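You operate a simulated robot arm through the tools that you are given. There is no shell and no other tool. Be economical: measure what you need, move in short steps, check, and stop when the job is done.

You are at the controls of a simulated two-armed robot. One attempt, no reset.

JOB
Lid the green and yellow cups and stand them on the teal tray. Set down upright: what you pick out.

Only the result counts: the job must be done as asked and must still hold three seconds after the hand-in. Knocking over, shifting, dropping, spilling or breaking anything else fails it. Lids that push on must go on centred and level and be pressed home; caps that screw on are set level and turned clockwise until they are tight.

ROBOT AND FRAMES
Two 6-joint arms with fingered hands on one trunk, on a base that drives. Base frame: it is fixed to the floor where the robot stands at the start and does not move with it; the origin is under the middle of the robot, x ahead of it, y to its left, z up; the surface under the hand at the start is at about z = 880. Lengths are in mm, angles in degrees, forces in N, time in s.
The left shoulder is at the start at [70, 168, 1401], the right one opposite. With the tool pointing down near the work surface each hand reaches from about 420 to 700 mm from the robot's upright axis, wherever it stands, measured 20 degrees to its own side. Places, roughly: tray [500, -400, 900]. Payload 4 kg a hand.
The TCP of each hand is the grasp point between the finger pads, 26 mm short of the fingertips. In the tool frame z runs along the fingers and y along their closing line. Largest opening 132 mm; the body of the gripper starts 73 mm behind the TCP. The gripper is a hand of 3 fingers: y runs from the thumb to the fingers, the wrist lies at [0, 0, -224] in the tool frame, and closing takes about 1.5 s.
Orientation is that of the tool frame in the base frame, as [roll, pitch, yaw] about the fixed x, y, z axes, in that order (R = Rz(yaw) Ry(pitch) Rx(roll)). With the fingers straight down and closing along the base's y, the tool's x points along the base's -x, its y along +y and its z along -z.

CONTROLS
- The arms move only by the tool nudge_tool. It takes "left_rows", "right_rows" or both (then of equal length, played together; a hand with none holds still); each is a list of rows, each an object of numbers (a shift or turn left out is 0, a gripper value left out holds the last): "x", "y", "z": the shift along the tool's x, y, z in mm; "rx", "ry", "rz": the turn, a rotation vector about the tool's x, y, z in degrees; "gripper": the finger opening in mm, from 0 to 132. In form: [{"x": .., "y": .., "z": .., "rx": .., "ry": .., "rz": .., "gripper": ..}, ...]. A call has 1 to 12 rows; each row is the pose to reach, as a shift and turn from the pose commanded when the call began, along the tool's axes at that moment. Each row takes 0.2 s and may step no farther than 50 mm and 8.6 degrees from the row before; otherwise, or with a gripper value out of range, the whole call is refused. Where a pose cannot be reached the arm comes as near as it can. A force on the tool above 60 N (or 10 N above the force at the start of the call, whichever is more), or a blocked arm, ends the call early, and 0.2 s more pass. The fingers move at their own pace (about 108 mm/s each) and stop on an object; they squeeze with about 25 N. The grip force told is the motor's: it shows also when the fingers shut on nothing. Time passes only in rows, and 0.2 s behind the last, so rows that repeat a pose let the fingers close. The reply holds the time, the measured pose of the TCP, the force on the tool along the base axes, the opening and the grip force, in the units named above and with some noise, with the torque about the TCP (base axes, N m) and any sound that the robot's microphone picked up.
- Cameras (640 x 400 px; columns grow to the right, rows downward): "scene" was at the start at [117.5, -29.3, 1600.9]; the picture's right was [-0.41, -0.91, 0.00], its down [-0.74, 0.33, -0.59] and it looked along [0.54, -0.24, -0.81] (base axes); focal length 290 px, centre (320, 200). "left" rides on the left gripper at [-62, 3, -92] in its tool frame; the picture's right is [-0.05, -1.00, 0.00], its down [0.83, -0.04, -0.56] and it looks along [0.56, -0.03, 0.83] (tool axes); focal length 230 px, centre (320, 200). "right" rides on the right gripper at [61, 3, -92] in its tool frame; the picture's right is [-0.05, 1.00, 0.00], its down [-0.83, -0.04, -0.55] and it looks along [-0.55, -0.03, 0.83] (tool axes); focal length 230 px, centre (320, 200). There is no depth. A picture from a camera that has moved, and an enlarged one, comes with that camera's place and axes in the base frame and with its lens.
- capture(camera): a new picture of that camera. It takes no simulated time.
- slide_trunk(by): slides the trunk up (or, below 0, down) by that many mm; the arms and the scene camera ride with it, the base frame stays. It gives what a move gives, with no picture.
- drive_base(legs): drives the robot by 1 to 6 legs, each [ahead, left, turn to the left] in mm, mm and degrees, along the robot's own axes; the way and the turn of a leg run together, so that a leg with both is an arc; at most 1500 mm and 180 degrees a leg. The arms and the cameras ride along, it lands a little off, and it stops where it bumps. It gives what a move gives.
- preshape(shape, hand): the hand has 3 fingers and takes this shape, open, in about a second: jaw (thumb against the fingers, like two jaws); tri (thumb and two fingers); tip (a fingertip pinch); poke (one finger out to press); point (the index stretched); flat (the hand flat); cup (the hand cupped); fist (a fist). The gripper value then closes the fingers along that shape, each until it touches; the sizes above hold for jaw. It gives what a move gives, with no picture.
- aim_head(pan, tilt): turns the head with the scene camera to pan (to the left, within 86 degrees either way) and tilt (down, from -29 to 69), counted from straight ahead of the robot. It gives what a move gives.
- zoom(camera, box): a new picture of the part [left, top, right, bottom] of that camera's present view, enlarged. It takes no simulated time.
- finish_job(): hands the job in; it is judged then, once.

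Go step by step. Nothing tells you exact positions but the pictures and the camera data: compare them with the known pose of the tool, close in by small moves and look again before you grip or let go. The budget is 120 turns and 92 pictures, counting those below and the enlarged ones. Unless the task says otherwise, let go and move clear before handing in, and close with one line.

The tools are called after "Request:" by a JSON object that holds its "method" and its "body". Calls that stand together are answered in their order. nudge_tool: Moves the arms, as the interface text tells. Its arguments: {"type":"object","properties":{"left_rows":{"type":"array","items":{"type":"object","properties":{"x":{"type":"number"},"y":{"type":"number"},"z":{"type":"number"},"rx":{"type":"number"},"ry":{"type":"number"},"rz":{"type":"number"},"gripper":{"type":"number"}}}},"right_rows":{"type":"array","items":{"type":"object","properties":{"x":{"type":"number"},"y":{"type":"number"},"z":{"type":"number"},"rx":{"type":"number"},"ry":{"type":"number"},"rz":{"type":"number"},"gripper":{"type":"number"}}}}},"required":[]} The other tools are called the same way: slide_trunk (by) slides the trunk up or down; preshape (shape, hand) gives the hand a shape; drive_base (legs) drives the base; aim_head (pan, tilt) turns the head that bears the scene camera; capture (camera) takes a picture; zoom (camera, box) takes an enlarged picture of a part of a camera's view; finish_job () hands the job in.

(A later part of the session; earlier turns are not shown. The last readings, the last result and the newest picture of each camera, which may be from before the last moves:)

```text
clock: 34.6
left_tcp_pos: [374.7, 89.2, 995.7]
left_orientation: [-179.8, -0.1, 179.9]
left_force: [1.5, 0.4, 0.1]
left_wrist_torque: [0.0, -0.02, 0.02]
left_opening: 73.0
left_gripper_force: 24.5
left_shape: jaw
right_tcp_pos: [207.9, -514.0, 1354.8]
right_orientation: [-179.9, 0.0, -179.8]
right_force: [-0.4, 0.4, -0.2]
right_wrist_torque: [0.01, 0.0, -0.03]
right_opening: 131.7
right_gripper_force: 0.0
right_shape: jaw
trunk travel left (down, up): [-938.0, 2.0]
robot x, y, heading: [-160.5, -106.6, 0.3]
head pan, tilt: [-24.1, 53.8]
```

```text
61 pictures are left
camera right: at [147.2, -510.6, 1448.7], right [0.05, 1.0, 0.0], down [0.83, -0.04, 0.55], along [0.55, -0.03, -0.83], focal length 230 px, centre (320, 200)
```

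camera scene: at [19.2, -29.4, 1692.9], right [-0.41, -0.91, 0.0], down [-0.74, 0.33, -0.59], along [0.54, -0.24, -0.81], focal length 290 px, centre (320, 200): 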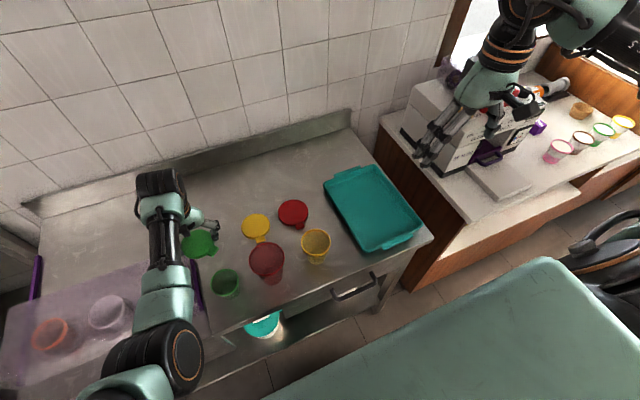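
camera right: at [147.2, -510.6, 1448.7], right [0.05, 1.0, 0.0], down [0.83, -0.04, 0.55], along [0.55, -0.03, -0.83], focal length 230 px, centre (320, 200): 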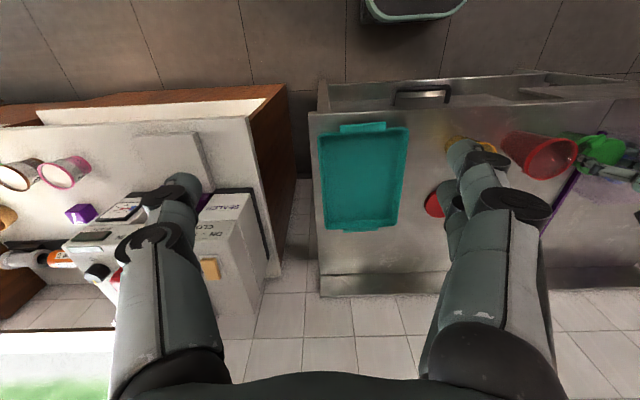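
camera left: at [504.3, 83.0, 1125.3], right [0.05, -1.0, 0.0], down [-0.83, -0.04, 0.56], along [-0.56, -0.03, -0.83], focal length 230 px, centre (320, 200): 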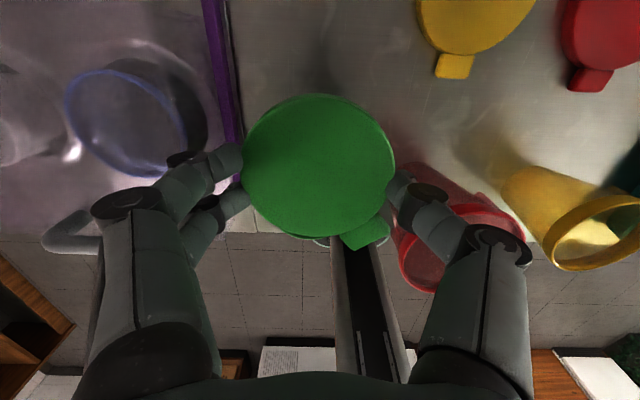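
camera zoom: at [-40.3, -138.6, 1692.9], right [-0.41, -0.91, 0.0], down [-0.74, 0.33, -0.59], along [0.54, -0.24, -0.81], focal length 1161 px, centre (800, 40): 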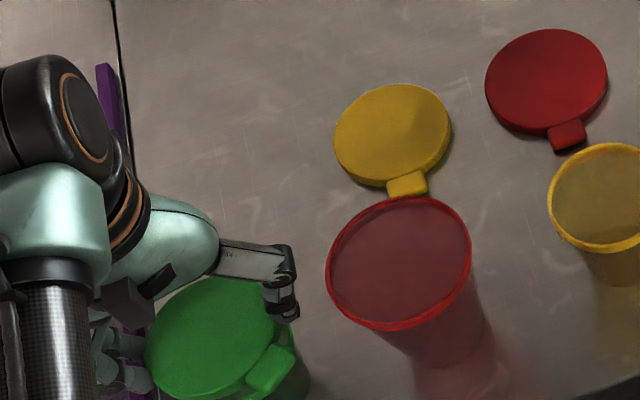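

Reachable now. I'm zooming in both the right-hand view and the scene view on the lid above the cup.

Request:
{"method": "zoom", "body": {"camera": "right", "box": [500, 100, 640, 200]}}

Request:
{"method": "zoom", "body": {"camera": "scene", "box": [130, 220, 240, 300]}}

Request:
{"method": "capture", "body": {"camera": "left"}}

```text
4.00 times, centred on (570, 150) of right
camera zoom: at [147.2, -510.6, 1448.7], right [0.05, 1.0, 0.0], down [0.83, -0.04, 0.55], along [0.55, -0.03, -0.83], focal length 920 px, centre (-680, 400)
```

zoom: 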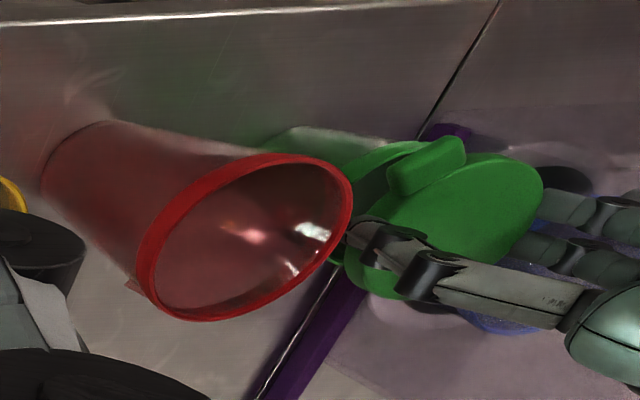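

```text
5.00 times, centred on (185, 260) of scene
camera zoom: at [-40.3, -138.6, 1692.9], right [-0.41, -0.91, 0.0], down [-0.74, 0.33, -0.59], along [0.54, -0.24, -0.81], focal length 1451 px, centre (995, -100)
```

zoom: 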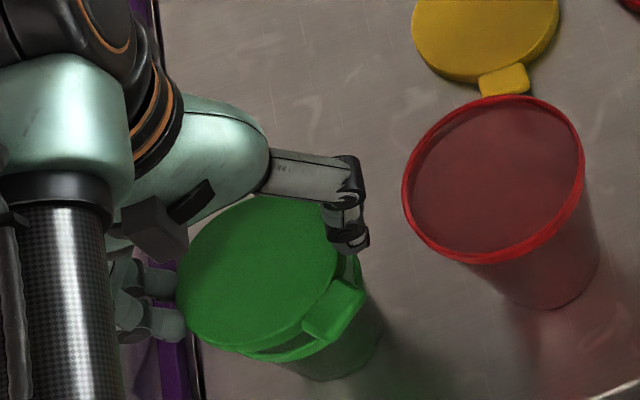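

```text
58 pictures are left
camera left: at [437.2, 91.6, 1089.7], right [0.05, -1.0, 0.0], down [-0.83, -0.04, 0.56], along [-0.56, -0.03, -0.83], focal length 230 px, centre (320, 200)
```

left: 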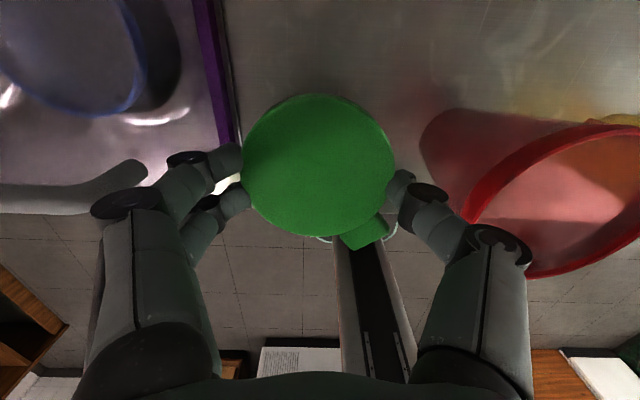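

The model matches both views. The lid sits at about (377, 91) and the cup at (377, 87), so I'm shifting y by -4 and lowering to just above the rim.

Request:
{"method": "nudge_tool", "body": {"left_rows": [{"y": -2}, {"y": -4}, {"y": -4, "z": 8}, {"y": -4, "z": 14}, {"y": -4, "z": 14}]}}

Request:
{"method": "zoom", "body": {"camera": "scene", "box": [140, 235, 230, 300]}}

Request:
{"method": "zoom", "body": {"camera": "right", "box": [540, 110, 640, 180]}}

```text
clock: 35.9
left_tcp_pos: [375.5, 84.3, 983.7]
left_orientation: [-179.8, -0.1, 179.8]
left_force: [-0.3, -0.6, 0.1]
left_wrist_torque: [-0.02, -0.01, 0.0]
left_opening: 72.6
left_gripper_force: 25.1
left_shape: jaw
right_tcp_pos: [208.4, -513.9, 1353.8]
right_orientation: [-179.9, -0.1, -179.8]
right_force: [-0.4, -0.3, 0.5]
right_wrist_torque: [0.0, -0.01, 0.0]
right_opening: 132.0
right_gripper_force: 0.0
right_shape: jaw
trunk travel left (down, up): [-938.0, 2.0]
robot x, y, heading: [-159.0, -111.7, 0.2]
head pan, tilt: [-24.1, 53.8]
```

```text
6.15 times, centred on (185, 268) of scene
camera zoom: at [-40.5, -138.9, 1692.9], right [-0.41, -0.91, 0.0], down [-0.74, 0.33, -0.59], along [0.54, -0.24, -0.81], focal length 1786 px, centre (1151, -215)
```

zoom: 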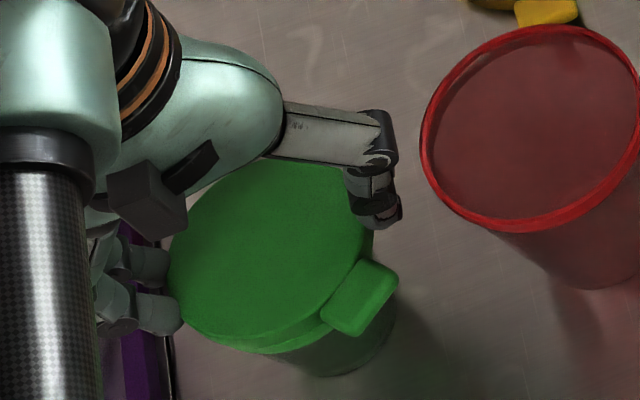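

```text
5.71 times, centred on (590, 145) of right
camera zoom: at [147.0, -510.9, 1448.7], right [0.05, 1.0, 0.0], down [0.83, -0.04, 0.55], along [0.55, -0.03, -0.83], focal length 1315 px, centre (-1223, 514)
```

zoom: 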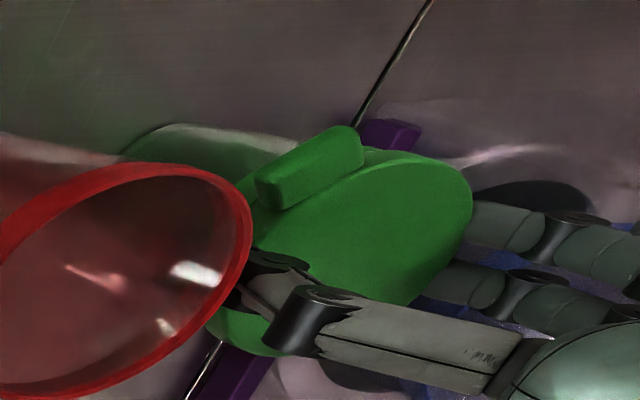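

The lid covers the rim and looks well aligned. I'm lowering slowly and watching the force.

Request:
{"method": "nudge_tool", "body": {"left_rows": [{"z": 3}, {"z": 6}, {"z": 8}, {"z": 10}, {"z": 10}]}}

```text
clock: 37.0
left_tcp_pos: [375.5, 84.8, 974.6]
left_orientation: [-179.7, -0.2, 179.9]
left_force: [-0.3, -0.1, 0.5]
left_wrist_torque: [-0.01, 0.01, -0.05]
left_opening: 72.8
left_gripper_force: 25.2
left_shape: jaw
right_tcp_pos: [207.6, -514.5, 1356.0]
right_orientation: [-179.9, 0.0, -179.8]
right_force: [-0.3, 0.3, -0.3]
right_wrist_torque: [0.0, 0.01, -0.02]
right_opening: 131.8
right_gripper_force: 0.0
right_shape: jaw
trunk travel left (down, up): [-938.0, 2.0]
robot x, y, heading: [-157.6, -107.6, 0.0]
head pan, tilt: [-24.1, 53.8]
```

No contact yet, so I'm continuing down.

Request:
{"method": "nudge_tool", "body": {"left_rows": [{"y": 1, "z": 2}, {"y": 1, "z": 4}, {"y": 1, "z": 5}, {"y": 1, "z": 5}]}}

Request:
{"method": "zoom", "body": {"camera": "scene", "box": [140, 235, 230, 300]}}

```text
clock: 38.0
left_tcp_pos: [374.6, 85.7, 970.1]
left_orientation: [-179.8, 0.1, 179.8]
left_force: [-2.5, 0.3, 8.6]
left_wrist_torque: [0.08, 0.03, 0.03]
left_opening: 72.9
left_gripper_force: 25.3
left_shape: jaw
right_tcp_pos: [206.8, -515.1, 1355.0]
right_orientation: [-179.9, 0.0, -179.8]
right_force: [-0.2, -0.5, -0.4]
right_wrist_torque: [-0.02, 0.0, 0.02]
right_opening: 131.8
right_gripper_force: 0.0
right_shape: jaw
trunk travel left (down, up): [-938.0, 2.0]
robot x, y, heading: [-158.9, -109.8, 0.2]
head pan, tilt: [-24.1, 53.8]
heard: snap
```

```text
6.15 times, centred on (185, 268) of scene
camera zoom: at [-42.2, -139.1, 1693.2], right [-0.41, -0.91, 0.0], down [-0.74, 0.33, -0.59], along [0.54, -0.24, -0.81], focal length 1786 px, centre (1151, -215)
```

zoom: 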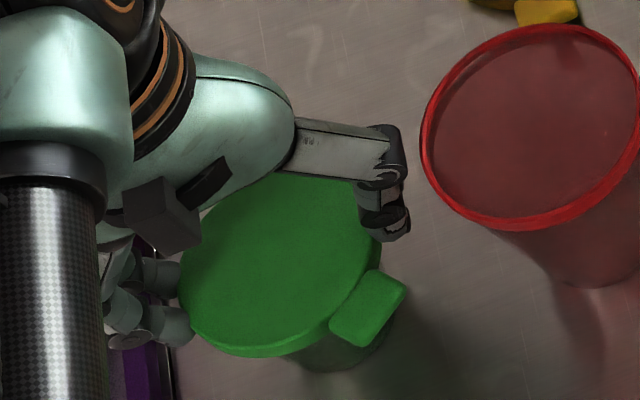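

I heard a snap, so the lid has clicked on. I'll press another 2 mm to be sure it's home.

Request:
{"method": "nudge_tool", "body": {"left_rows": [{"z": 1}, {"z": 2}, {"z": 2}]}}

```text
clock: 38.9
left_tcp_pos: [374.6, 85.1, 968.4]
left_orientation: [-179.9, 0.1, 180.0]
left_force: [-0.8, 0.1, 16.3]
left_wrist_torque: [0.19, 0.03, -0.01]
left_opening: 72.3
left_gripper_force: 25.2
left_shape: jaw
right_tcp_pos: [205.0, -514.3, 1355.7]
right_orientation: [180.0, 0.0, -179.8]
right_force: [-0.1, -0.2, 0.2]
right_wrist_torque: [0.0, 0.03, 0.01]
right_opening: 131.9
right_gripper_force: 0.1
right_shape: jaw
trunk travel left (down, up): [-938.0, 2.0]
robot x, y, heading: [-159.2, -108.8, 0.4]
head pan, tilt: [-24.1, 53.8]
```

The lid is seated firmly at 16 N. The thumb is close to the red cup, so I'll ease off, open only slightly, and lift straight up.

Request:
{"method": "nudge_tool", "body": {"left_rows": [{"z": -1.5}, {"z": -1.5, "gripper": 83}, {"z": -1.5}, {"z": -1.5}, {"z": -1.5}]}}

Request:
{"method": "zoom", "body": {"camera": "scene", "box": [140, 235, 230, 300]}}

Request:
{"method": "capture", "body": {"camera": "left"}}

```text
clock: 40.0
left_tcp_pos: [374.5, 85.9, 967.5]
left_orientation: [-179.8, -0.1, 179.9]
left_force: [0.2, 0.3, -0.4]
left_wrist_torque: [0.03, 0.0, -0.01]
left_opening: 82.7
left_gripper_force: 0.0
left_shape: jaw
right_tcp_pos: [207.1, -514.8, 1354.7]
right_orientation: [179.9, 0.0, -179.8]
right_force: [-0.3, 0.3, -0.8]
right_wrist_torque: [0.02, -0.06, -0.04]
right_opening: 131.9
right_gripper_force: 0.0
right_shape: jaw
trunk travel left (down, up): [-938.0, 2.0]
robot x, y, heading: [-161.5, -111.1, 0.2]
head pan, tilt: [-24.1, 53.8]
```

```text
6.15 times, centred on (185, 268) of scene
camera zoom: at [-40.9, -138.8, 1693.0], right [-0.41, -0.91, 0.0], down [-0.74, 0.33, -0.59], along [0.54, -0.24, -0.81], focal length 1786 px, centre (1151, -215)
```

zoom: 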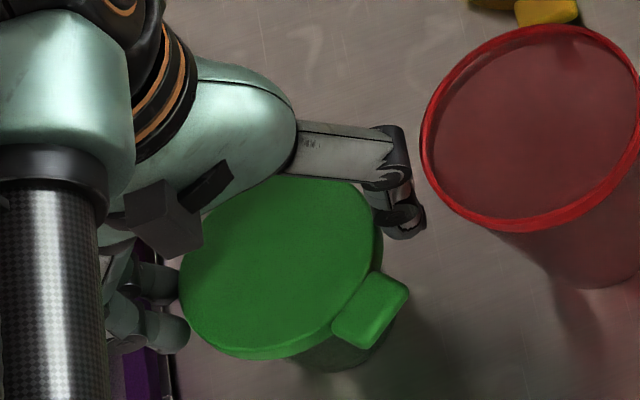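

```text
53 pictures are left
camera left: at [436.8, 88.3, 1060.6], right [0.05, -1.0, 0.0], down [-0.83, -0.04, 0.56], along [-0.56, -0.03, -0.83], focal length 230 px, centre (320, 200)
```

left: 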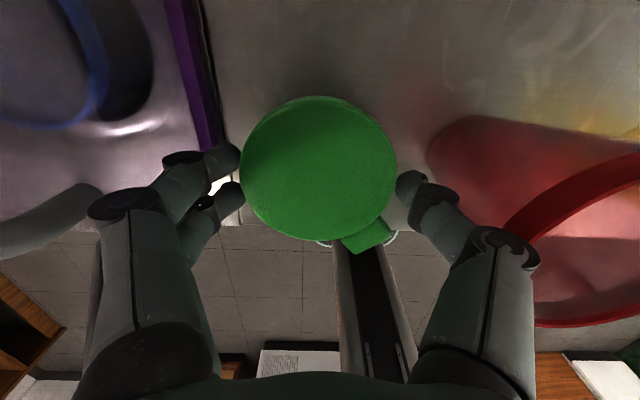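

Released and nothing else moved. I'm opening slightly more while shifting away from the red cup, then lifting clear and turning the wrist the other way.

Request:
{"method": "nudge_tool", "body": {"left_rows": [{"y": 1, "gripper": 88}, {"y": 1}, {"y": 1, "z": -10}, {"y": 1, "z": -25}, {"y": 1, "z": -55}, {"y": 1, "z": -55, "rz": -8, "gripper": 120}, {"y": 1, "z": -55, "rz": -16}, {"y": 1, "z": -55, "rz": -24}, {"y": 1, "z": -55, "rz": -32}, {"y": 1, "z": -55, "rz": -40}, {"y": 1, "z": -55, "rz": -45}, {"y": 1, "z": -55, "rz": -45}]}}

Request:
{"method": "capture", "body": {"camera": "left"}}

Request:
{"method": "capture", "body": {"camera": "scene"}}

```text
clock: 42.6
left_tcp_pos: [375.8, 87.1, 1023.6]
left_orientation: [179.9, -0.2, -135.0]
left_force: [0.7, -0.1, 0.8]
left_wrist_torque: [0.03, -0.04, 0.0]
left_opening: 120.1
left_gripper_force: 0.0
left_shape: jaw
right_tcp_pos: [207.7, -513.8, 1354.6]
right_orientation: [-179.9, 0.0, -179.8]
right_force: [-0.3, 0.4, 0.0]
right_wrist_torque: [0.02, 0.01, -0.05]
right_opening: 132.0
right_gripper_force: 0.1
right_shape: jaw
trunk travel left (down, up): [-938.0, 2.0]
robot x, y, heading: [-159.4, -112.6, -0.0]
head pan, tilt: [-24.1, 53.8]
```

```text
52 pictures are left
camera left: at [417.1, 131.9, 1115.6], right [0.74, -0.67, 0.0], down [-0.56, -0.62, 0.56], along [-0.37, -0.42, -0.83], focal length 230 px, centre (320, 200)
```

left: 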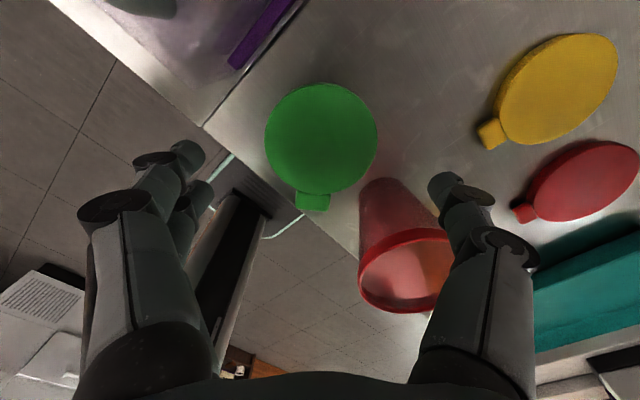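

```text
51 pictures are left
camera scene: at [-40.5, -138.7, 1693.0], right [-0.41, -0.91, 0.0], down [-0.74, 0.33, -0.59], along [0.54, -0.24, -0.81], focal length 290 px, centre (320, 200)
```

scene: 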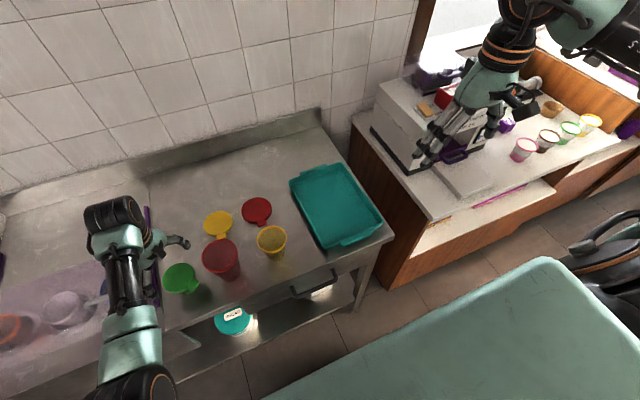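

The new wrist angle works and the lidded cup is centred at (377, 85.5). I'm lowering around it to grip the body.

Request:
{"method": "nudge_tool", "body": {"left_rows": [{"y": -2, "gripper": 110}, {"y": -2}, {"y": -2, "z": 25}, {"y": -2, "z": 50}, {"y": -2, "z": 75}, {"y": -2, "z": 95}, {"y": -2, "z": 105}, {"y": -2, "z": 105}]}}

Request:
{"method": "capture", "body": {"camera": "left"}}

Request:
{"method": "zoom", "body": {"camera": "scene", "box": [100, 210, 260, 310]}}

```text
clock: 44.5
left_tcp_pos: [377.5, 85.3, 918.1]
left_orientation: [-179.9, -0.2, -135.1]
left_force: [0.2, -0.1, 0.8]
left_wrist_torque: [0.01, -0.01, 0.01]
left_opening: 110.4
left_gripper_force: 0.0
left_shape: jaw
right_tcp_pos: [207.4, -515.5, 1355.8]
right_orientation: [-180.0, 0.0, -179.8]
right_force: [-0.3, 0.4, -0.1]
right_wrist_torque: [0.05, 0.03, -0.04]
right_opening: 131.9
right_gripper_force: 0.0
right_shape: jaw
trunk travel left (down, up): [-938.0, 2.0]
robot x, y, heading: [-162.0, -113.1, -0.1]
head pan, tilt: [-24.1, 53.8]
```

```text
50 pictures are left
camera left: at [418.4, 129.9, 1010.3], right [0.74, -0.67, 0.0], down [-0.56, -0.62, 0.56], along [-0.37, -0.41, -0.83], focal length 230 px, centre (320, 200)
```

left: 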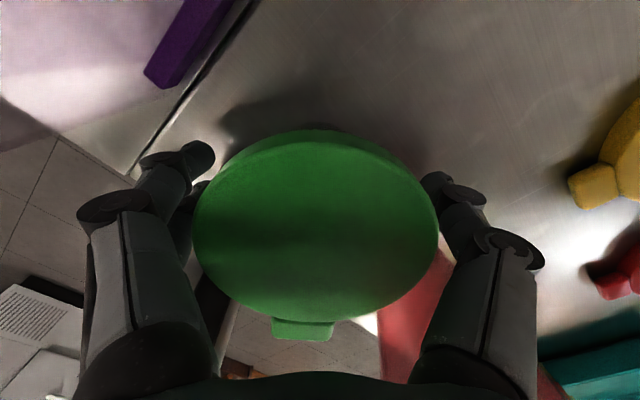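

```text
4.00 times, centred on (180, 260) of scene
camera zoom: at [-40.6, -138.8, 1693.0], right [-0.41, -0.91, 0.0], down [-0.74, 0.33, -0.59], along [0.54, -0.24, -0.81], focal length 1161 px, centre (880, -40)
```

zoom: 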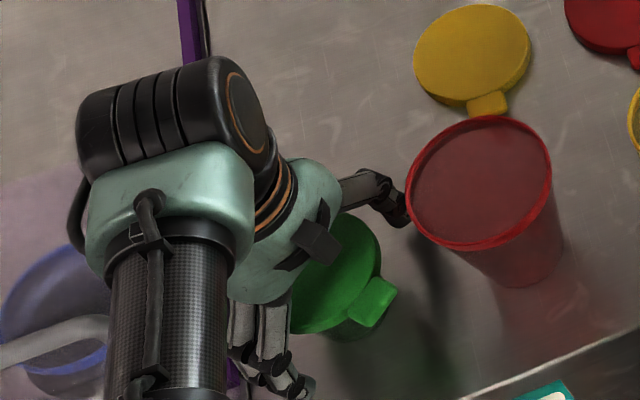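

Everything's clear, so I'm closing on the cup body.

Request:
{"method": "nudge_tool", "body": {"left_rows": [{"gripper": 80}, {"gripper": 45}, {}, {}, {}, {}, {}]}}

Request:
{"method": "capture", "body": {"camera": "left"}}

```text
clock: 46.0
left_tcp_pos: [376.3, 84.0, 917.9]
left_orientation: [-180.0, -0.3, -135.1]
left_force: [-0.1, 0.4, -0.6]
left_wrist_torque: [-0.01, 0.01, -0.01]
left_opening: 48.6
left_gripper_force: 25.1
left_shape: jaw
right_tcp_pos: [207.1, -514.3, 1354.1]
right_orientation: [-179.9, -0.1, -179.8]
right_force: [-1.2, 0.2, -0.6]
right_wrist_torque: [0.03, 0.0, 0.01]
right_opening: 131.8
right_gripper_force: 0.0
right_shape: jaw
trunk travel left (down, up): [-938.0, 2.0]
robot x, y, heading: [-155.5, -110.4, 0.2]
head pan, tilt: [-24.1, 53.8]
```

```text
48 pictures are left
camera left: at [418.4, 129.9, 1010.3], right [0.74, -0.67, 0.0], down [-0.56, -0.62, 0.56], along [-0.37, -0.41, -0.83], focal length 230 px, centre (320, 200)
```

left: 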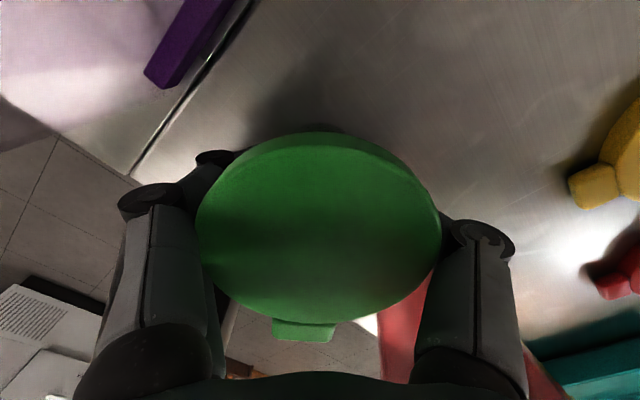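

Gripped. I'm lifting gently and checking that it holds.

Request:
{"method": "nudge_tool", "body": {"left_rows": [{"z": -5}, {"z": -12}, {"z": -25}, {"z": -45}, {"z": -70}, {"z": -95}, {"z": -95}]}}

Request:
{"method": "capture", "body": {"camera": "left"}}

Request:
{"method": "zoom", "body": {"camera": "scene", "box": [100, 190, 300, 315]}}

```text
clock: 47.6
left_tcp_pos: [376.4, 85.1, 1013.2]
left_orientation: [-179.9, -0.2, -135.2]
left_force: [0.0, 1.0, -0.7]
left_wrist_torque: [0.03, 0.02, 0.0]
left_opening: 48.1
left_gripper_force: 24.9
left_shape: jaw
right_tcp_pos: [206.7, -513.4, 1354.9]
right_orientation: [-179.9, -0.1, -179.7]
right_force: [-0.8, -0.5, 0.3]
right_wrist_torque: [-0.01, -0.04, 0.01]
right_opening: 131.9
right_gripper_force: 0.1
right_shape: jaw
trunk travel left (down, up): [-938.0, 2.0]
robot x, y, heading: [-157.8, -108.9, -0.0]
head pan, tilt: [-24.1, 53.8]
```

```text
47 pictures are left
camera left: at [418.2, 130.3, 1105.3], right [0.74, -0.67, 0.0], down [-0.56, -0.61, 0.56], along [-0.37, -0.41, -0.83], focal length 230 px, centre (320, 200)
```

left: 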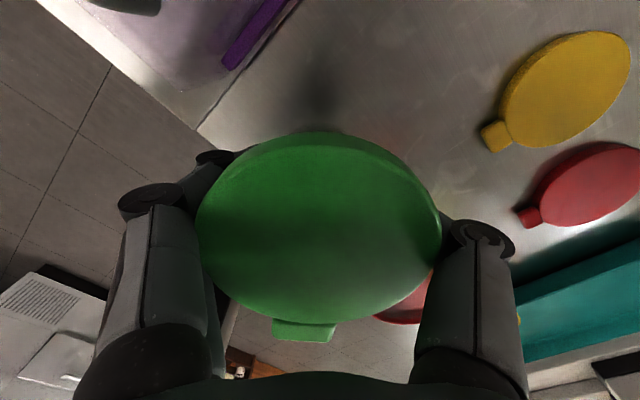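

```text
3.20 times, centred on (200, 252) of scene
camera zoom: at [-40.4, -138.6, 1692.9], right [-0.41, -0.91, 0.0], down [-0.74, 0.33, -0.59], along [0.54, -0.24, -0.81], focal length 928 px, centre (704, 32)
```

zoom: 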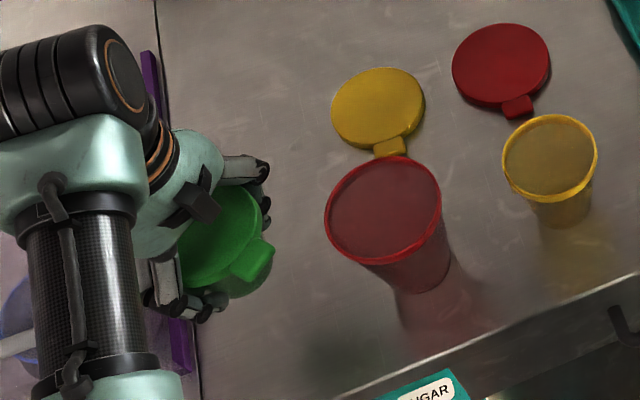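

The cup is held securely. I'm driving forward past the other cups and then right, to put the hand over the tray.

Request:
{"method": "drive_base", "body": {"legs": [[130, 0, 0], [0, -490, 0]]}}

Request:
{"method": "capture", "body": {"camera": "left"}}

Request:
{"method": "capture", "body": {"camera": "scene"}}

```text
clock: 51.4
left_tcp_pos: [507.7, -399.2, 1013.6]
left_orientation: [-179.8, -0.3, -135.0]
left_force: [0.8, 0.5, -0.2]
left_wrist_torque: [-0.02, 0.0, 0.0]
left_opening: 48.4
left_gripper_force: 24.8
left_shape: jaw
right_tcp_pos: [338.7, -998.4, 1355.7]
right_orientation: [-179.7, 0.0, -179.8]
right_force: [0.0, 0.6, 0.2]
right_wrist_torque: [-0.01, 0.0, -0.03]
right_opening: 131.8
right_gripper_force: 0.0
right_shape: jaw
trunk travel left (down, up): [-938.0, 2.0]
robot x, y, heading: [-24.9, -594.8, 0.2]
head pan, tilt: [-24.1, 53.8]
```

```text
45 pictures are left
camera left: at [549.6, -354.4, 1104.8], right [0.74, -0.67, 0.0], down [-0.56, -0.61, 0.56], along [-0.37, -0.42, -0.83], focal length 230 px, centre (320, 200)
```

left: 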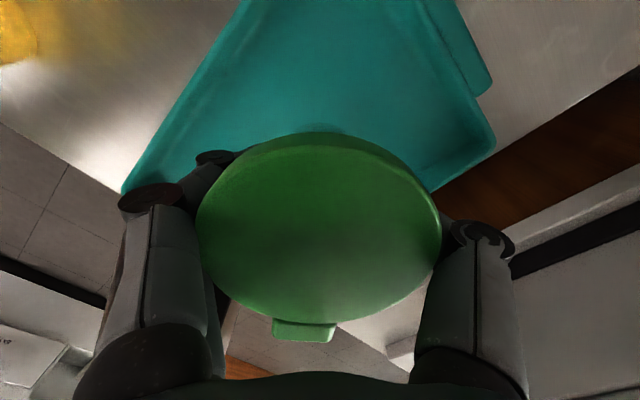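

```text
44 pictures are left
camera scene: at [91.0, -622.9, 1693.0], right [-0.41, -0.91, 0.0], down [-0.74, 0.33, -0.59], along [0.54, -0.24, -0.81], focal length 290 px, centre (320, 200)
```

scene: 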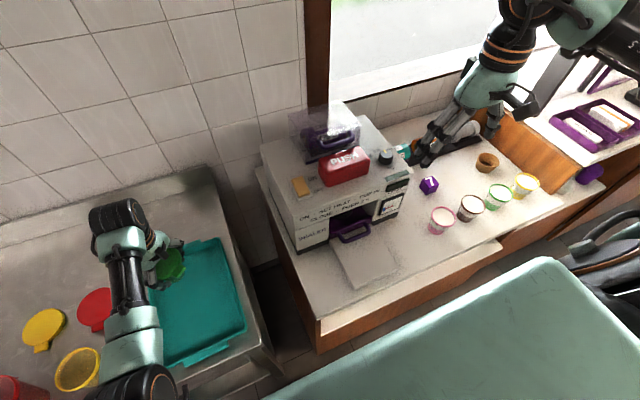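

The cup is over the tray. I'm measuring the tray before lowering.

Request:
{"method": "zoom", "body": {"camera": "scene", "box": [80, 220, 280, 370]}}

```text
2.67 times, centred on (180, 295) of scene
camera zoom: at [91.0, -622.9, 1693.0], right [-0.41, -0.91, 0.0], down [-0.74, 0.33, -0.59], along [0.54, -0.24, -0.81], focal length 774 px, centre (693, -53)
```

zoom: 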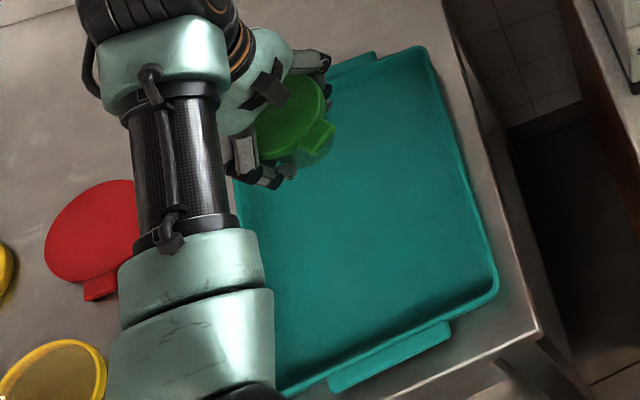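

The tray spans x 320–613 and y -520…-323. I'm putting the green cup near (525, -425), lowering in steps until it touches.

Request:
{"method": "nudge_tool", "body": {"left_rows": [{"x": 3, "y": -15}, {"x": 6, "y": -30}, {"x": 6, "y": -30, "z": 30}, {"x": 6, "y": -30, "z": 60}, {"x": 6, "y": -30, "z": 80}, {"x": 6, "y": -30, "z": 86}, {"x": 6, "y": -30, "z": 86}]}}

Request:
{"method": "zoom", "body": {"camera": "scene", "box": [100, 210, 260, 310]}}

```text
clock: 53.0
left_tcp_pos: [525.6, -427.7, 926.5]
left_orientation: [-179.9, -0.2, -134.9]
left_force: [-0.3, -0.3, -0.2]
left_wrist_torque: [-0.01, 0.01, -0.01]
left_opening: 48.4
left_gripper_force: 25.4
left_shape: jaw
right_tcp_pos: [340.4, -1000.8, 1355.6]
right_orientation: [-179.9, -0.1, -179.7]
right_force: [-0.2, -0.3, -0.4]
right_wrist_torque: [-0.04, -0.01, -0.01]
right_opening: 131.8
right_gripper_force: 0.2
right_shape: jaw
trunk travel left (down, up): [-938.0, 2.0]
robot x, y, heading: [-27.8, -596.4, 0.2]
head pan, tilt: [-24.1, 53.8]
```

```text
4.00 times, centred on (180, 260) of scene
camera zoom: at [91.1, -625.7, 1693.0], right [-0.41, -0.91, 0.0], down [-0.74, 0.33, -0.59], along [0.54, -0.24, -0.81], focal length 1161 px, centre (880, -40)
```

zoom: 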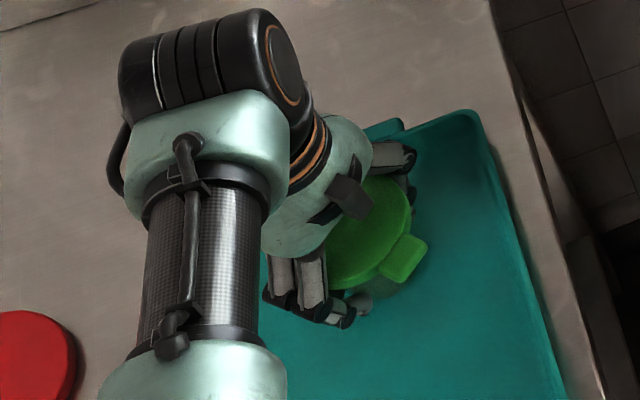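

No contact yet, so I'm lowering in 1–2 mm steps.

Request:
{"method": "nudge_tool", "body": {"left_rows": [{"z": 1.5}, {"z": 3}, {"z": 4}, {"z": 4}]}}

```text
clock: 54.0
left_tcp_pos: [525.1, -427.5, 922.6]
left_orientation: [-179.9, -0.2, -135.1]
left_force: [-0.1, 0.3, -0.7]
left_wrist_torque: [-0.02, 0.0, 0.02]
left_opening: 48.4
left_gripper_force: 24.6
left_shape: jaw
right_tcp_pos: [339.6, -1001.6, 1355.0]
right_orientation: [-179.9, -0.1, -179.8]
right_force: [0.5, -0.1, 0.2]
right_wrist_torque: [0.01, 0.0, -0.01]
right_opening: 131.7
right_gripper_force: 0.1
right_shape: jaw
trunk travel left (down, up): [-938.0, 2.0]
robot x, y, heading: [-28.2, -593.0, 0.1]
head pan, tilt: [-24.1, 53.8]
```

Request:
{"method": "nudge_tool", "body": {"left_rows": [{"z": 1}, {"z": 2}, {"z": 2}]}}

```text
clock: 54.8
left_tcp_pos: [525.2, -428.8, 922.8]
left_orientation: [-179.9, 0.0, -135.0]
left_force: [-0.4, -0.1, 6.9]
left_wrist_torque: [0.01, 0.08, 0.01]
left_opening: 48.4
left_gripper_force: 25.2
left_shape: jaw
right_tcp_pos: [339.3, -1000.6, 1355.2]
right_orientation: [-179.8, -0.1, -179.9]
right_force: [1.4, 0.2, 0.0]
right_wrist_torque: [-0.02, 0.0, 0.04]
right_opening: 131.9
right_gripper_force: 0.2
right_shape: jaw
trunk travel left (down, up): [-938.0, 2.0]
robot x, y, heading: [-29.0, -597.9, 0.0]
head pan, tilt: [-24.1, 53.8]
```

The cup is resting on the tray. I'm opening and then lifting straight up.

Request:
{"method": "nudge_tool", "body": {"left_rows": [{"z": -1}, {"z": -1, "gripper": 70}, {"z": -1, "gripper": 100}, {"z": -1}, {"z": -1}]}}

Request:
{"method": "capture", "body": {"camera": "left"}}

```text
clock: 56.0
left_tcp_pos: [523.9, -427.9, 922.4]
left_orientation: [-179.9, -0.2, -135.1]
left_force: [-0.6, 0.1, -0.4]
left_wrist_torque: [0.03, -0.03, 0.01]
left_opening: 99.9
left_gripper_force: 0.0
left_shape: jaw
right_tcp_pos: [339.1, -1000.6, 1355.9]
right_orientation: [-179.9, 0.0, -179.8]
right_force: [-0.4, 1.1, 0.6]
right_wrist_torque: [-0.02, -0.02, -0.06]
right_opening: 131.6
right_gripper_force: 0.0
right_shape: jaw
trunk travel left (down, up): [-938.0, 2.0]
robot x, y, heading: [-23.5, -598.1, 0.1]
head pan, tilt: [-24.1, 53.8]
```

```text
41 pictures are left
camera left: at [566.1, -381.8, 1014.0], right [0.74, -0.67, 0.0], down [-0.56, -0.62, 0.56], along [-0.37, -0.41, -0.83], focal length 230 px, centre (320, 200)
```

left: 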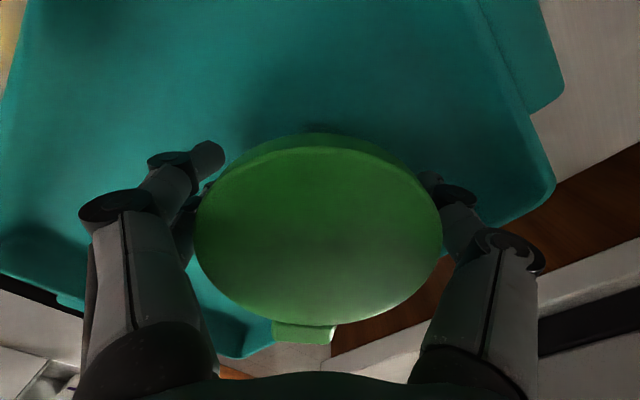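

The green cup is standing on the tray. I'm lifting clear and driving left toward the yellow lid.

Request:
{"method": "nudge_tool", "body": {"left_rows": [{"z": 0, "gripper": 112}, {"z": 0}, {"z": -30}, {"z": -70}, {"z": -115}, {"z": -115}]}}

Request:
{"method": "drive_base", "body": {"legs": [[0, 390, 0]]}}

Request:
{"method": "capture", "body": {"camera": "scene"}}

Request:
{"method": "capture", "body": {"camera": "left"}}

```text
clock: 57.4
left_tcp_pos: [525.3, -429.4, 1036.7]
left_orientation: [-179.9, -0.2, -135.2]
left_force: [-0.3, -0.5, -0.1]
left_wrist_torque: [0.03, 0.02, 0.01]
left_opening: 111.8
left_gripper_force: 0.0
left_shape: jaw
right_tcp_pos: [339.9, -1000.1, 1355.3]
right_orientation: [-179.9, -0.1, -179.8]
right_force: [-0.2, -0.8, -0.2]
right_wrist_torque: [0.0, 0.02, 0.0]
right_opening: 132.1
right_gripper_force: 0.2
right_shape: jaw
trunk travel left (down, up): [-938.0, 2.0]
robot x, y, heading: [-27.8, -598.7, 0.2]
head pan, tilt: [-24.1, 53.8]
```

```text
clock: 59.9
left_tcp_pos: [524.7, -41.1, 1038.2]
left_orientation: [179.9, -0.1, -135.2]
left_force: [-1.1, 0.9, -0.3]
left_wrist_torque: [0.02, -0.02, 0.01]
left_opening: 111.6
left_gripper_force: 0.0
left_shape: jaw
right_tcp_pos: [338.0, -613.2, 1354.1]
right_orientation: [179.9, -0.1, -179.9]
right_force: [0.5, -0.1, 0.5]
right_wrist_torque: [0.01, -0.01, -0.02]
right_opening: 132.0
right_gripper_force: 0.1
right_shape: jaw
trunk travel left (down, up): [-938.0, 2.0]
robot x, y, heading: [-26.0, -203.2, -0.3]
head pan, tilt: [-24.1, 53.8]
```

```text
40 pictures are left
camera scene: at [90.5, -238.3, 1692.9], right [-0.41, -0.91, 0.0], down [-0.74, 0.33, -0.59], along [0.54, -0.24, -0.81], focal length 290 px, centre (320, 200)
```

scene: 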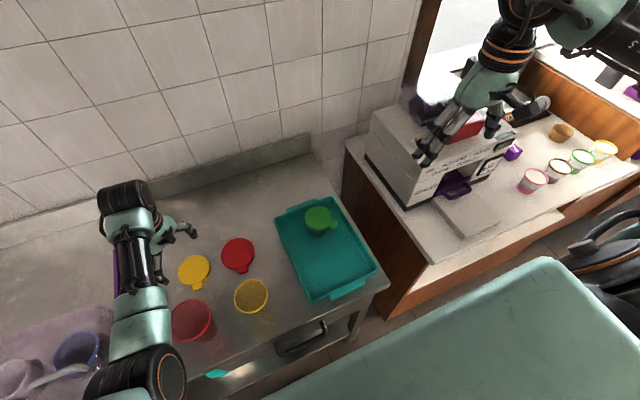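

```text
39 pictures are left
camera left: at [566.6, 4.7, 1129.6], right [0.74, -0.67, 0.0], down [-0.56, -0.62, 0.56], along [-0.37, -0.41, -0.83], focal length 230 px, centre (320, 200)
```

left: 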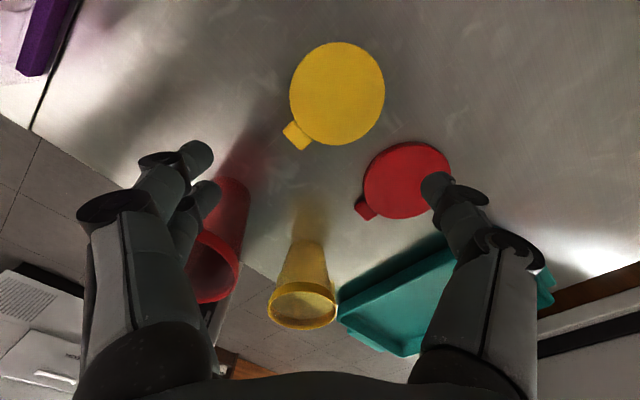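

The yellow lid is at (551, -38) with its tab toward me. I'm moving over it with the hand turned 20° so the fingers clear the tab.

Request:
{"method": "nudge_tool", "body": {"left_rows": [{"x": -10, "y": -8, "z": 20, "rz": 7, "gripper": 114}, {"x": -21, "y": -16, "z": 45, "rz": 14}, {"x": -21, "y": -16, "z": 70, "rz": 20}, {"x": -21, "y": -16, "z": 85, "rz": 20}, {"x": -21, "y": -16, "z": 85, "rz": 20}]}}

Request:
{"method": "capture", "body": {"camera": "left"}}

```text
clock: 61.1
left_tcp_pos: [549.7, -37.6, 951.9]
left_orientation: [-179.9, -0.2, -155.1]
left_force: [-0.2, -0.2, 0.5]
left_wrist_torque: [0.01, 0.0, 0.01]
left_opening: 114.0
left_gripper_force: 0.1
left_shape: jaw
right_tcp_pos: [337.8, -610.8, 1355.8]
right_orientation: [-180.0, -0.2, -179.8]
right_force: [-0.3, -0.1, 0.6]
right_wrist_torque: [0.03, 0.02, -0.01]
right_opening: 131.8
right_gripper_force: 0.1
right_shape: jaw
trunk travel left (down, up): [-938.0, 2.0]
robot x, y, heading: [-26.0, -205.9, -0.1]
head pan, tilt: [-24.1, 53.8]
```

```text
38 pictures are left
camera left: at [604.7, -7.5, 1043.8], right [0.47, -0.88, 0.0], down [-0.73, -0.39, 0.56], along [-0.49, -0.26, -0.83], focal length 230 px, centre (320, 200)
```

left: 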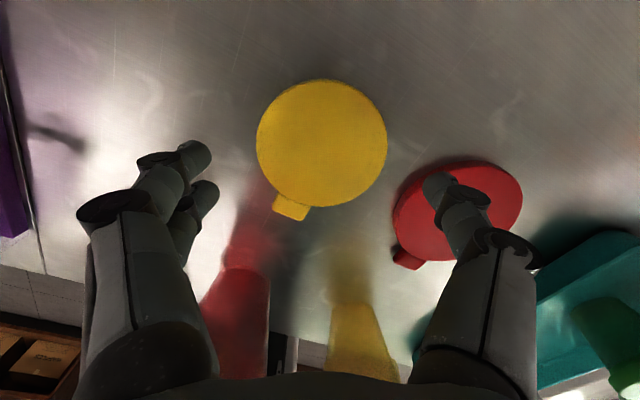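

The lid's centre is at (549, -38) with a diameter of about 93, and the thumb has clearance from the red lid. I'm lowering to just above the counter.

Request:
{"method": "nudge_tool", "body": {"left_rows": [{"x": 1.2, "y": -0.3, "z": 20}, {"x": 1.2, "y": -0.3, "z": 36}, {"x": 1.2, "y": -0.3, "z": 43}, {"x": 1.2, "y": -0.3, "z": 44.5}, {"x": 1.2, "y": -0.3, "z": 44.5}]}}

Request:
{"method": "capture", "body": {"camera": "left"}}

```text
clock: 62.3
left_tcp_pos: [550.1, -35.7, 907.0]
left_orientation: [-179.9, -0.2, -155.2]
left_force: [0.7, -0.4, 0.4]
left_wrist_torque: [0.02, 0.0, 0.02]
left_opening: 114.0
left_gripper_force: 0.1
left_shape: jaw
right_tcp_pos: [338.2, -610.7, 1355.2]
right_orientation: [-180.0, -0.1, -179.9]
right_force: [-0.8, -0.2, 0.6]
right_wrist_torque: [-0.02, -0.03, 0.04]
right_opening: 131.9
right_gripper_force: 0.1
right_shape: jaw
trunk travel left (down, up): [-938.0, 2.0]
robot x, y, heading: [-28.4, -204.4, -0.1]
head pan, tilt: [-24.1, 53.8]
```

```text
37 pictures are left
camera left: at [604.7, -7.6, 999.5], right [0.47, -0.88, 0.0], down [-0.73, -0.39, 0.56], along [-0.49, -0.26, -0.83], focal length 230 px, centre (320, 200)
```

left: 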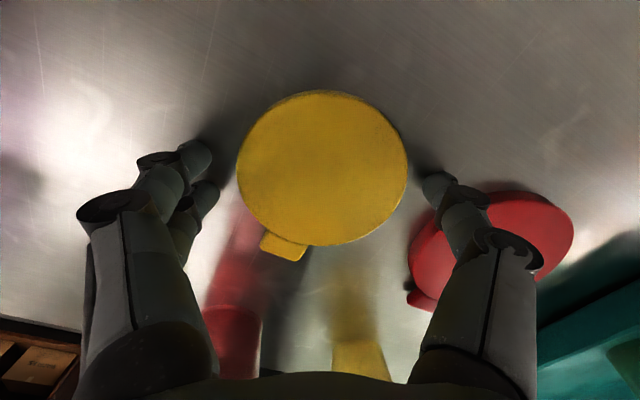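

It's centred within 2 mm. I'm correcting that and closing.

Request:
{"method": "nudge_tool", "body": {"left_rows": [{"x": 1, "y": -0.8, "z": 0.5}, {"x": 2, "y": -0.8, "z": 0.5, "gripper": 100}, {"x": 2, "y": -0.8, "z": 0.5, "gripper": 65}, {"x": 2, "y": -0.8, "z": 0.5}, {"x": 2, "y": -0.8, "z": 0.5}, {"x": 2, "y": -0.8, "z": 0.5}, {"x": 2, "y": -0.8, "z": 0.5}]}}

Request:
{"method": "nudge_tool", "body": {"left_rows": [{"z": -2}, {"z": -4}, {"z": -6}, {"z": -9}, {"z": -9}]}}

Request:
{"method": "capture", "body": {"camera": "left"}}

```text
clock: 63.9
left_tcp_pos: [547.9, -38.9, 905.6]
left_orientation: [-180.0, -0.2, -155.2]
left_force: [-0.7, -0.2, 0.1]
left_wrist_torque: [0.08, 0.04, 0.03]
left_opening: 83.9
left_gripper_force: 25.2
left_shape: jaw
right_tcp_pos: [338.5, -610.2, 1355.3]
right_orientation: [-179.9, -0.1, -179.9]
right_force: [1.2, 0.4, 0.2]
right_wrist_torque: [0.0, -0.03, 0.02]
right_opening: 131.6
right_gripper_force: 0.1
right_shape: jaw
trunk travel left (down, up): [-938.0, 2.0]
robot x, y, heading: [-26.6, -207.2, 0.0]
head pan, tilt: [-24.1, 53.8]
```

```text
clock: 65.1
left_tcp_pos: [548.5, -37.6, 916.7]
left_orientation: [-179.9, -0.2, -155.2]
left_force: [-0.3, 0.7, 0.0]
left_wrist_torque: [-0.01, -0.02, -0.03]
left_opening: 83.8
left_gripper_force: 25.2
left_shape: jaw
right_tcp_pos: [339.0, -610.9, 1355.1]
right_orientation: [-179.9, -0.1, -179.9]
right_force: [0.8, 0.4, 0.4]
right_wrist_torque: [0.01, 0.03, 0.01]
right_opening: 131.8
right_gripper_force: 0.2
right_shape: jaw
trunk travel left (down, up): [-938.0, 2.0]
robot x, y, heading: [-27.1, -207.3, 0.1]
head pan, tilt: [-24.1, 53.8]
```

```text
36 pictures are left
camera left: at [603.4, -9.1, 1007.8], right [0.47, -0.88, 0.0], down [-0.73, -0.39, 0.56], along [-0.49, -0.26, -0.83], focal length 230 px, centre (320, 200)
```

left: 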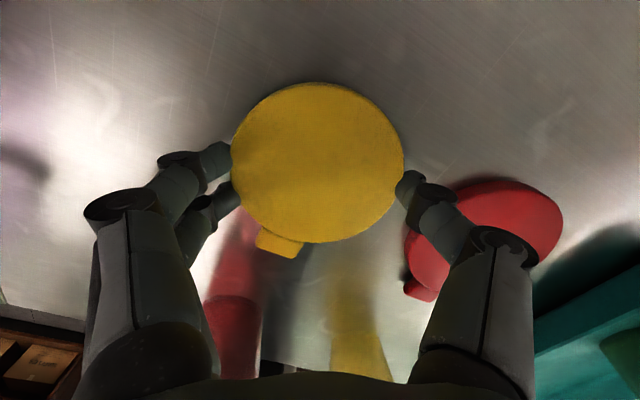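

The yellow lid is lifted and centred in the hand. I'm raising it, turning back to -135°, and driving right then back toward the yellow cup.

Request:
{"method": "nudge_tool", "body": {"left_rows": [{"z": -15}, {"z": -35}, {"z": -60}, {"z": -85}, {"z": -110}, {"z": -115, "rz": -7}, {"z": -115, "rz": -14}, {"z": -115, "rz": -20}, {"z": -115, "rz": -20}]}}

Request:
{"method": "drive_base", "body": {"legs": [[0, -152, 0], [-115, 0, 0]]}}

Request:
{"method": "capture", "body": {"camera": "left"}}

Request:
{"method": "capture", "body": {"camera": "scene"}}

```text
clock: 67.1
left_tcp_pos: [548.6, -37.6, 1032.0]
left_orientation: [180.0, -0.2, -135.2]
left_force: [-0.1, 0.1, 0.6]
left_wrist_torque: [0.0, 0.01, -0.01]
left_opening: 83.9
left_gripper_force: 24.8
left_shape: jaw
right_tcp_pos: [337.7, -610.6, 1356.3]
right_orientation: [-179.9, -0.2, -179.9]
right_force: [-0.5, -0.9, -0.2]
right_wrist_torque: [-0.01, 0.01, -0.01]
right_opening: 131.8
right_gripper_force: 0.0
right_shape: jaw
trunk travel left (down, up): [-938.0, 2.0]
robot x, y, heading: [-24.7, -204.7, 0.0]
head pan, tilt: [-24.1, 53.8]
```

```text
clock: 69.3
left_tcp_pos: [438.9, -189.7, 1028.9]
left_orientation: [180.0, -0.5, -135.1]
left_force: [-0.4, 0.8, -0.4]
left_wrist_torque: [-0.02, -0.04, 0.01]
left_opening: 84.0
left_gripper_force: 25.0
left_shape: jaw
right_tcp_pos: [229.7, -763.0, 1353.8]
right_orientation: [-180.0, -0.3, 180.0]
right_force: [0.8, 0.5, 0.1]
right_wrist_torque: [-0.03, 0.02, 0.0]
right_opening: 132.0
right_gripper_force: 0.1
right_shape: jaw
trunk travel left (down, up): [-938.0, 2.0]
robot x, y, heading: [-139.8, -356.3, -0.3]
head pan, tilt: [-24.1, 53.8]
```

```text
35 pictures are left
camera left: at [480.0, -144.2, 1120.9], right [0.74, -0.67, 0.0], down [-0.56, -0.61, 0.56], along [-0.38, -0.41, -0.83], focal length 230 px, centre (320, 200)
```

left: 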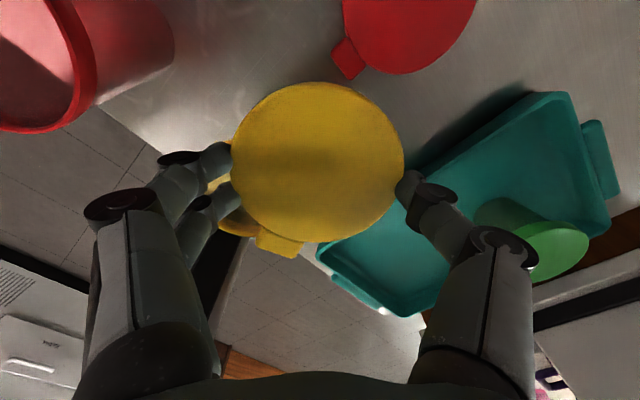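

```text
34 pictures are left
camera scene: at [-17.3, -387.5, 1692.4], right [-0.41, -0.91, 0.0], down [-0.74, 0.33, -0.59], along [0.54, -0.24, -0.81], focal length 290 px, centre (320, 200)
```

scene: 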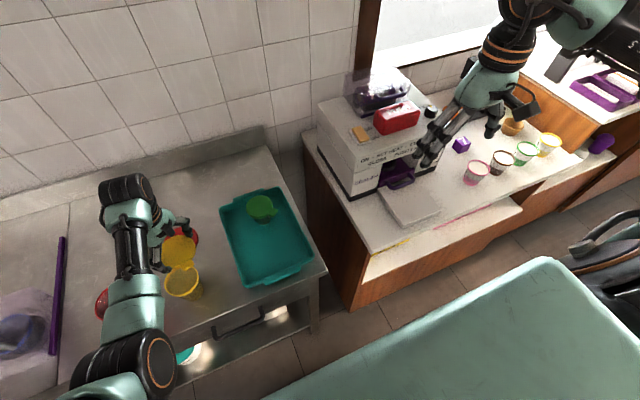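

The lid is near the yellow cup. I'm zooming to compare the lid and cup positions.

Request:
{"method": "zoom", "body": {"camera": "scene", "box": [130, 220, 240, 300]}}

```text
5.00 times, centred on (185, 260) of scene
camera zoom: at [-17.3, -387.5, 1692.4], right [-0.41, -0.91, 0.0], down [-0.74, 0.33, -0.59], along [0.54, -0.24, -0.81], focal length 1451 px, centre (995, -100)
```

zoom: 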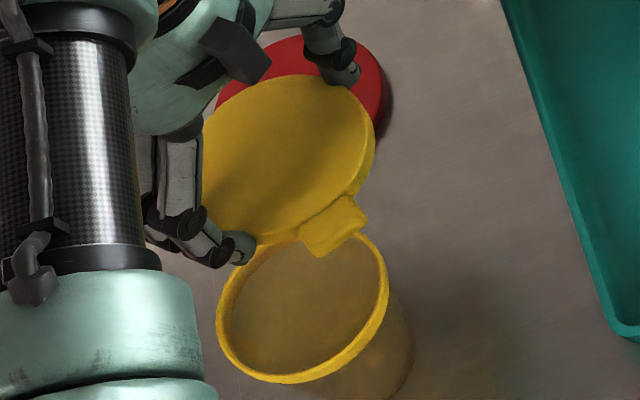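

The yellow cup is at about (375, -174). I'm moving the lid above it to hover.

Request:
{"method": "nudge_tool", "body": {"left_rows": [{"x": 9, "y": 14}, {"x": 18, "y": 28}, {"x": 27, "y": 42}, {"x": 35, "y": 55}, {"x": 35, "y": 55, "z": 12}, {"x": 35, "y": 55, "z": 17}, {"x": 35, "y": 55, "z": 17}]}}

Request:
{"method": "zoom", "body": {"camera": "scene", "box": [130, 230, 240, 310]}}

Request:
{"method": "capture", "body": {"camera": "right"}}

```text
clock: 70.9
left_tcp_pos: [369.1, -174.4, 1014.5]
left_orientation: [-179.9, -0.2, -135.2]
left_force: [-0.5, -0.6, -0.2]
left_wrist_torque: [0.03, -0.01, 0.0]
left_opening: 83.7
left_gripper_force: 25.2
left_shape: jaw
right_tcp_pos: [222.7, -763.5, 1355.0]
right_orientation: [-179.9, -0.1, -179.9]
right_force: [0.1, 0.3, -0.1]
right_wrist_torque: [0.01, -0.02, 0.03]
right_opening: 131.7
right_gripper_force: 0.1
right_shape: jaw
trunk travel left (down, up): [-938.0, 2.0]
robot x, y, heading: [-142.3, -352.7, 0.0]
head pan, tilt: [-24.1, 53.8]
```

```text
5.00 times, centred on (185, 270) of scene
camera zoom: at [-25.0, -386.9, 1693.0], right [-0.41, -0.91, 0.0], down [-0.74, 0.33, -0.59], along [0.54, -0.24, -0.81], focal length 1451 px, centre (995, -150)
```

zoom: 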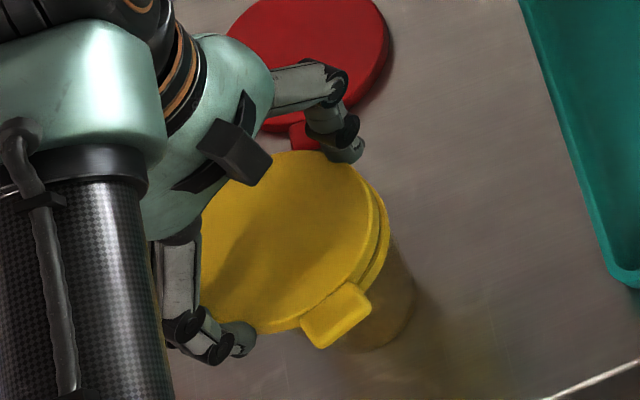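

```text
31 pictures are left
camera right: at [162.2, -759.2, 1449.0], right [0.05, 1.0, 0.0], down [0.83, -0.04, 0.56], along [0.55, -0.03, -0.83], focal length 230 px, centre (320, 200)
```

right: 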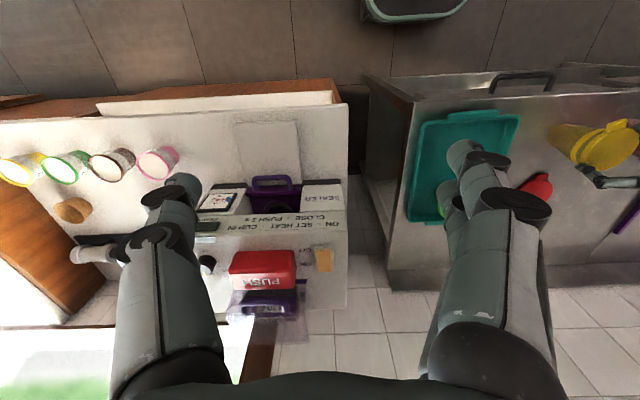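

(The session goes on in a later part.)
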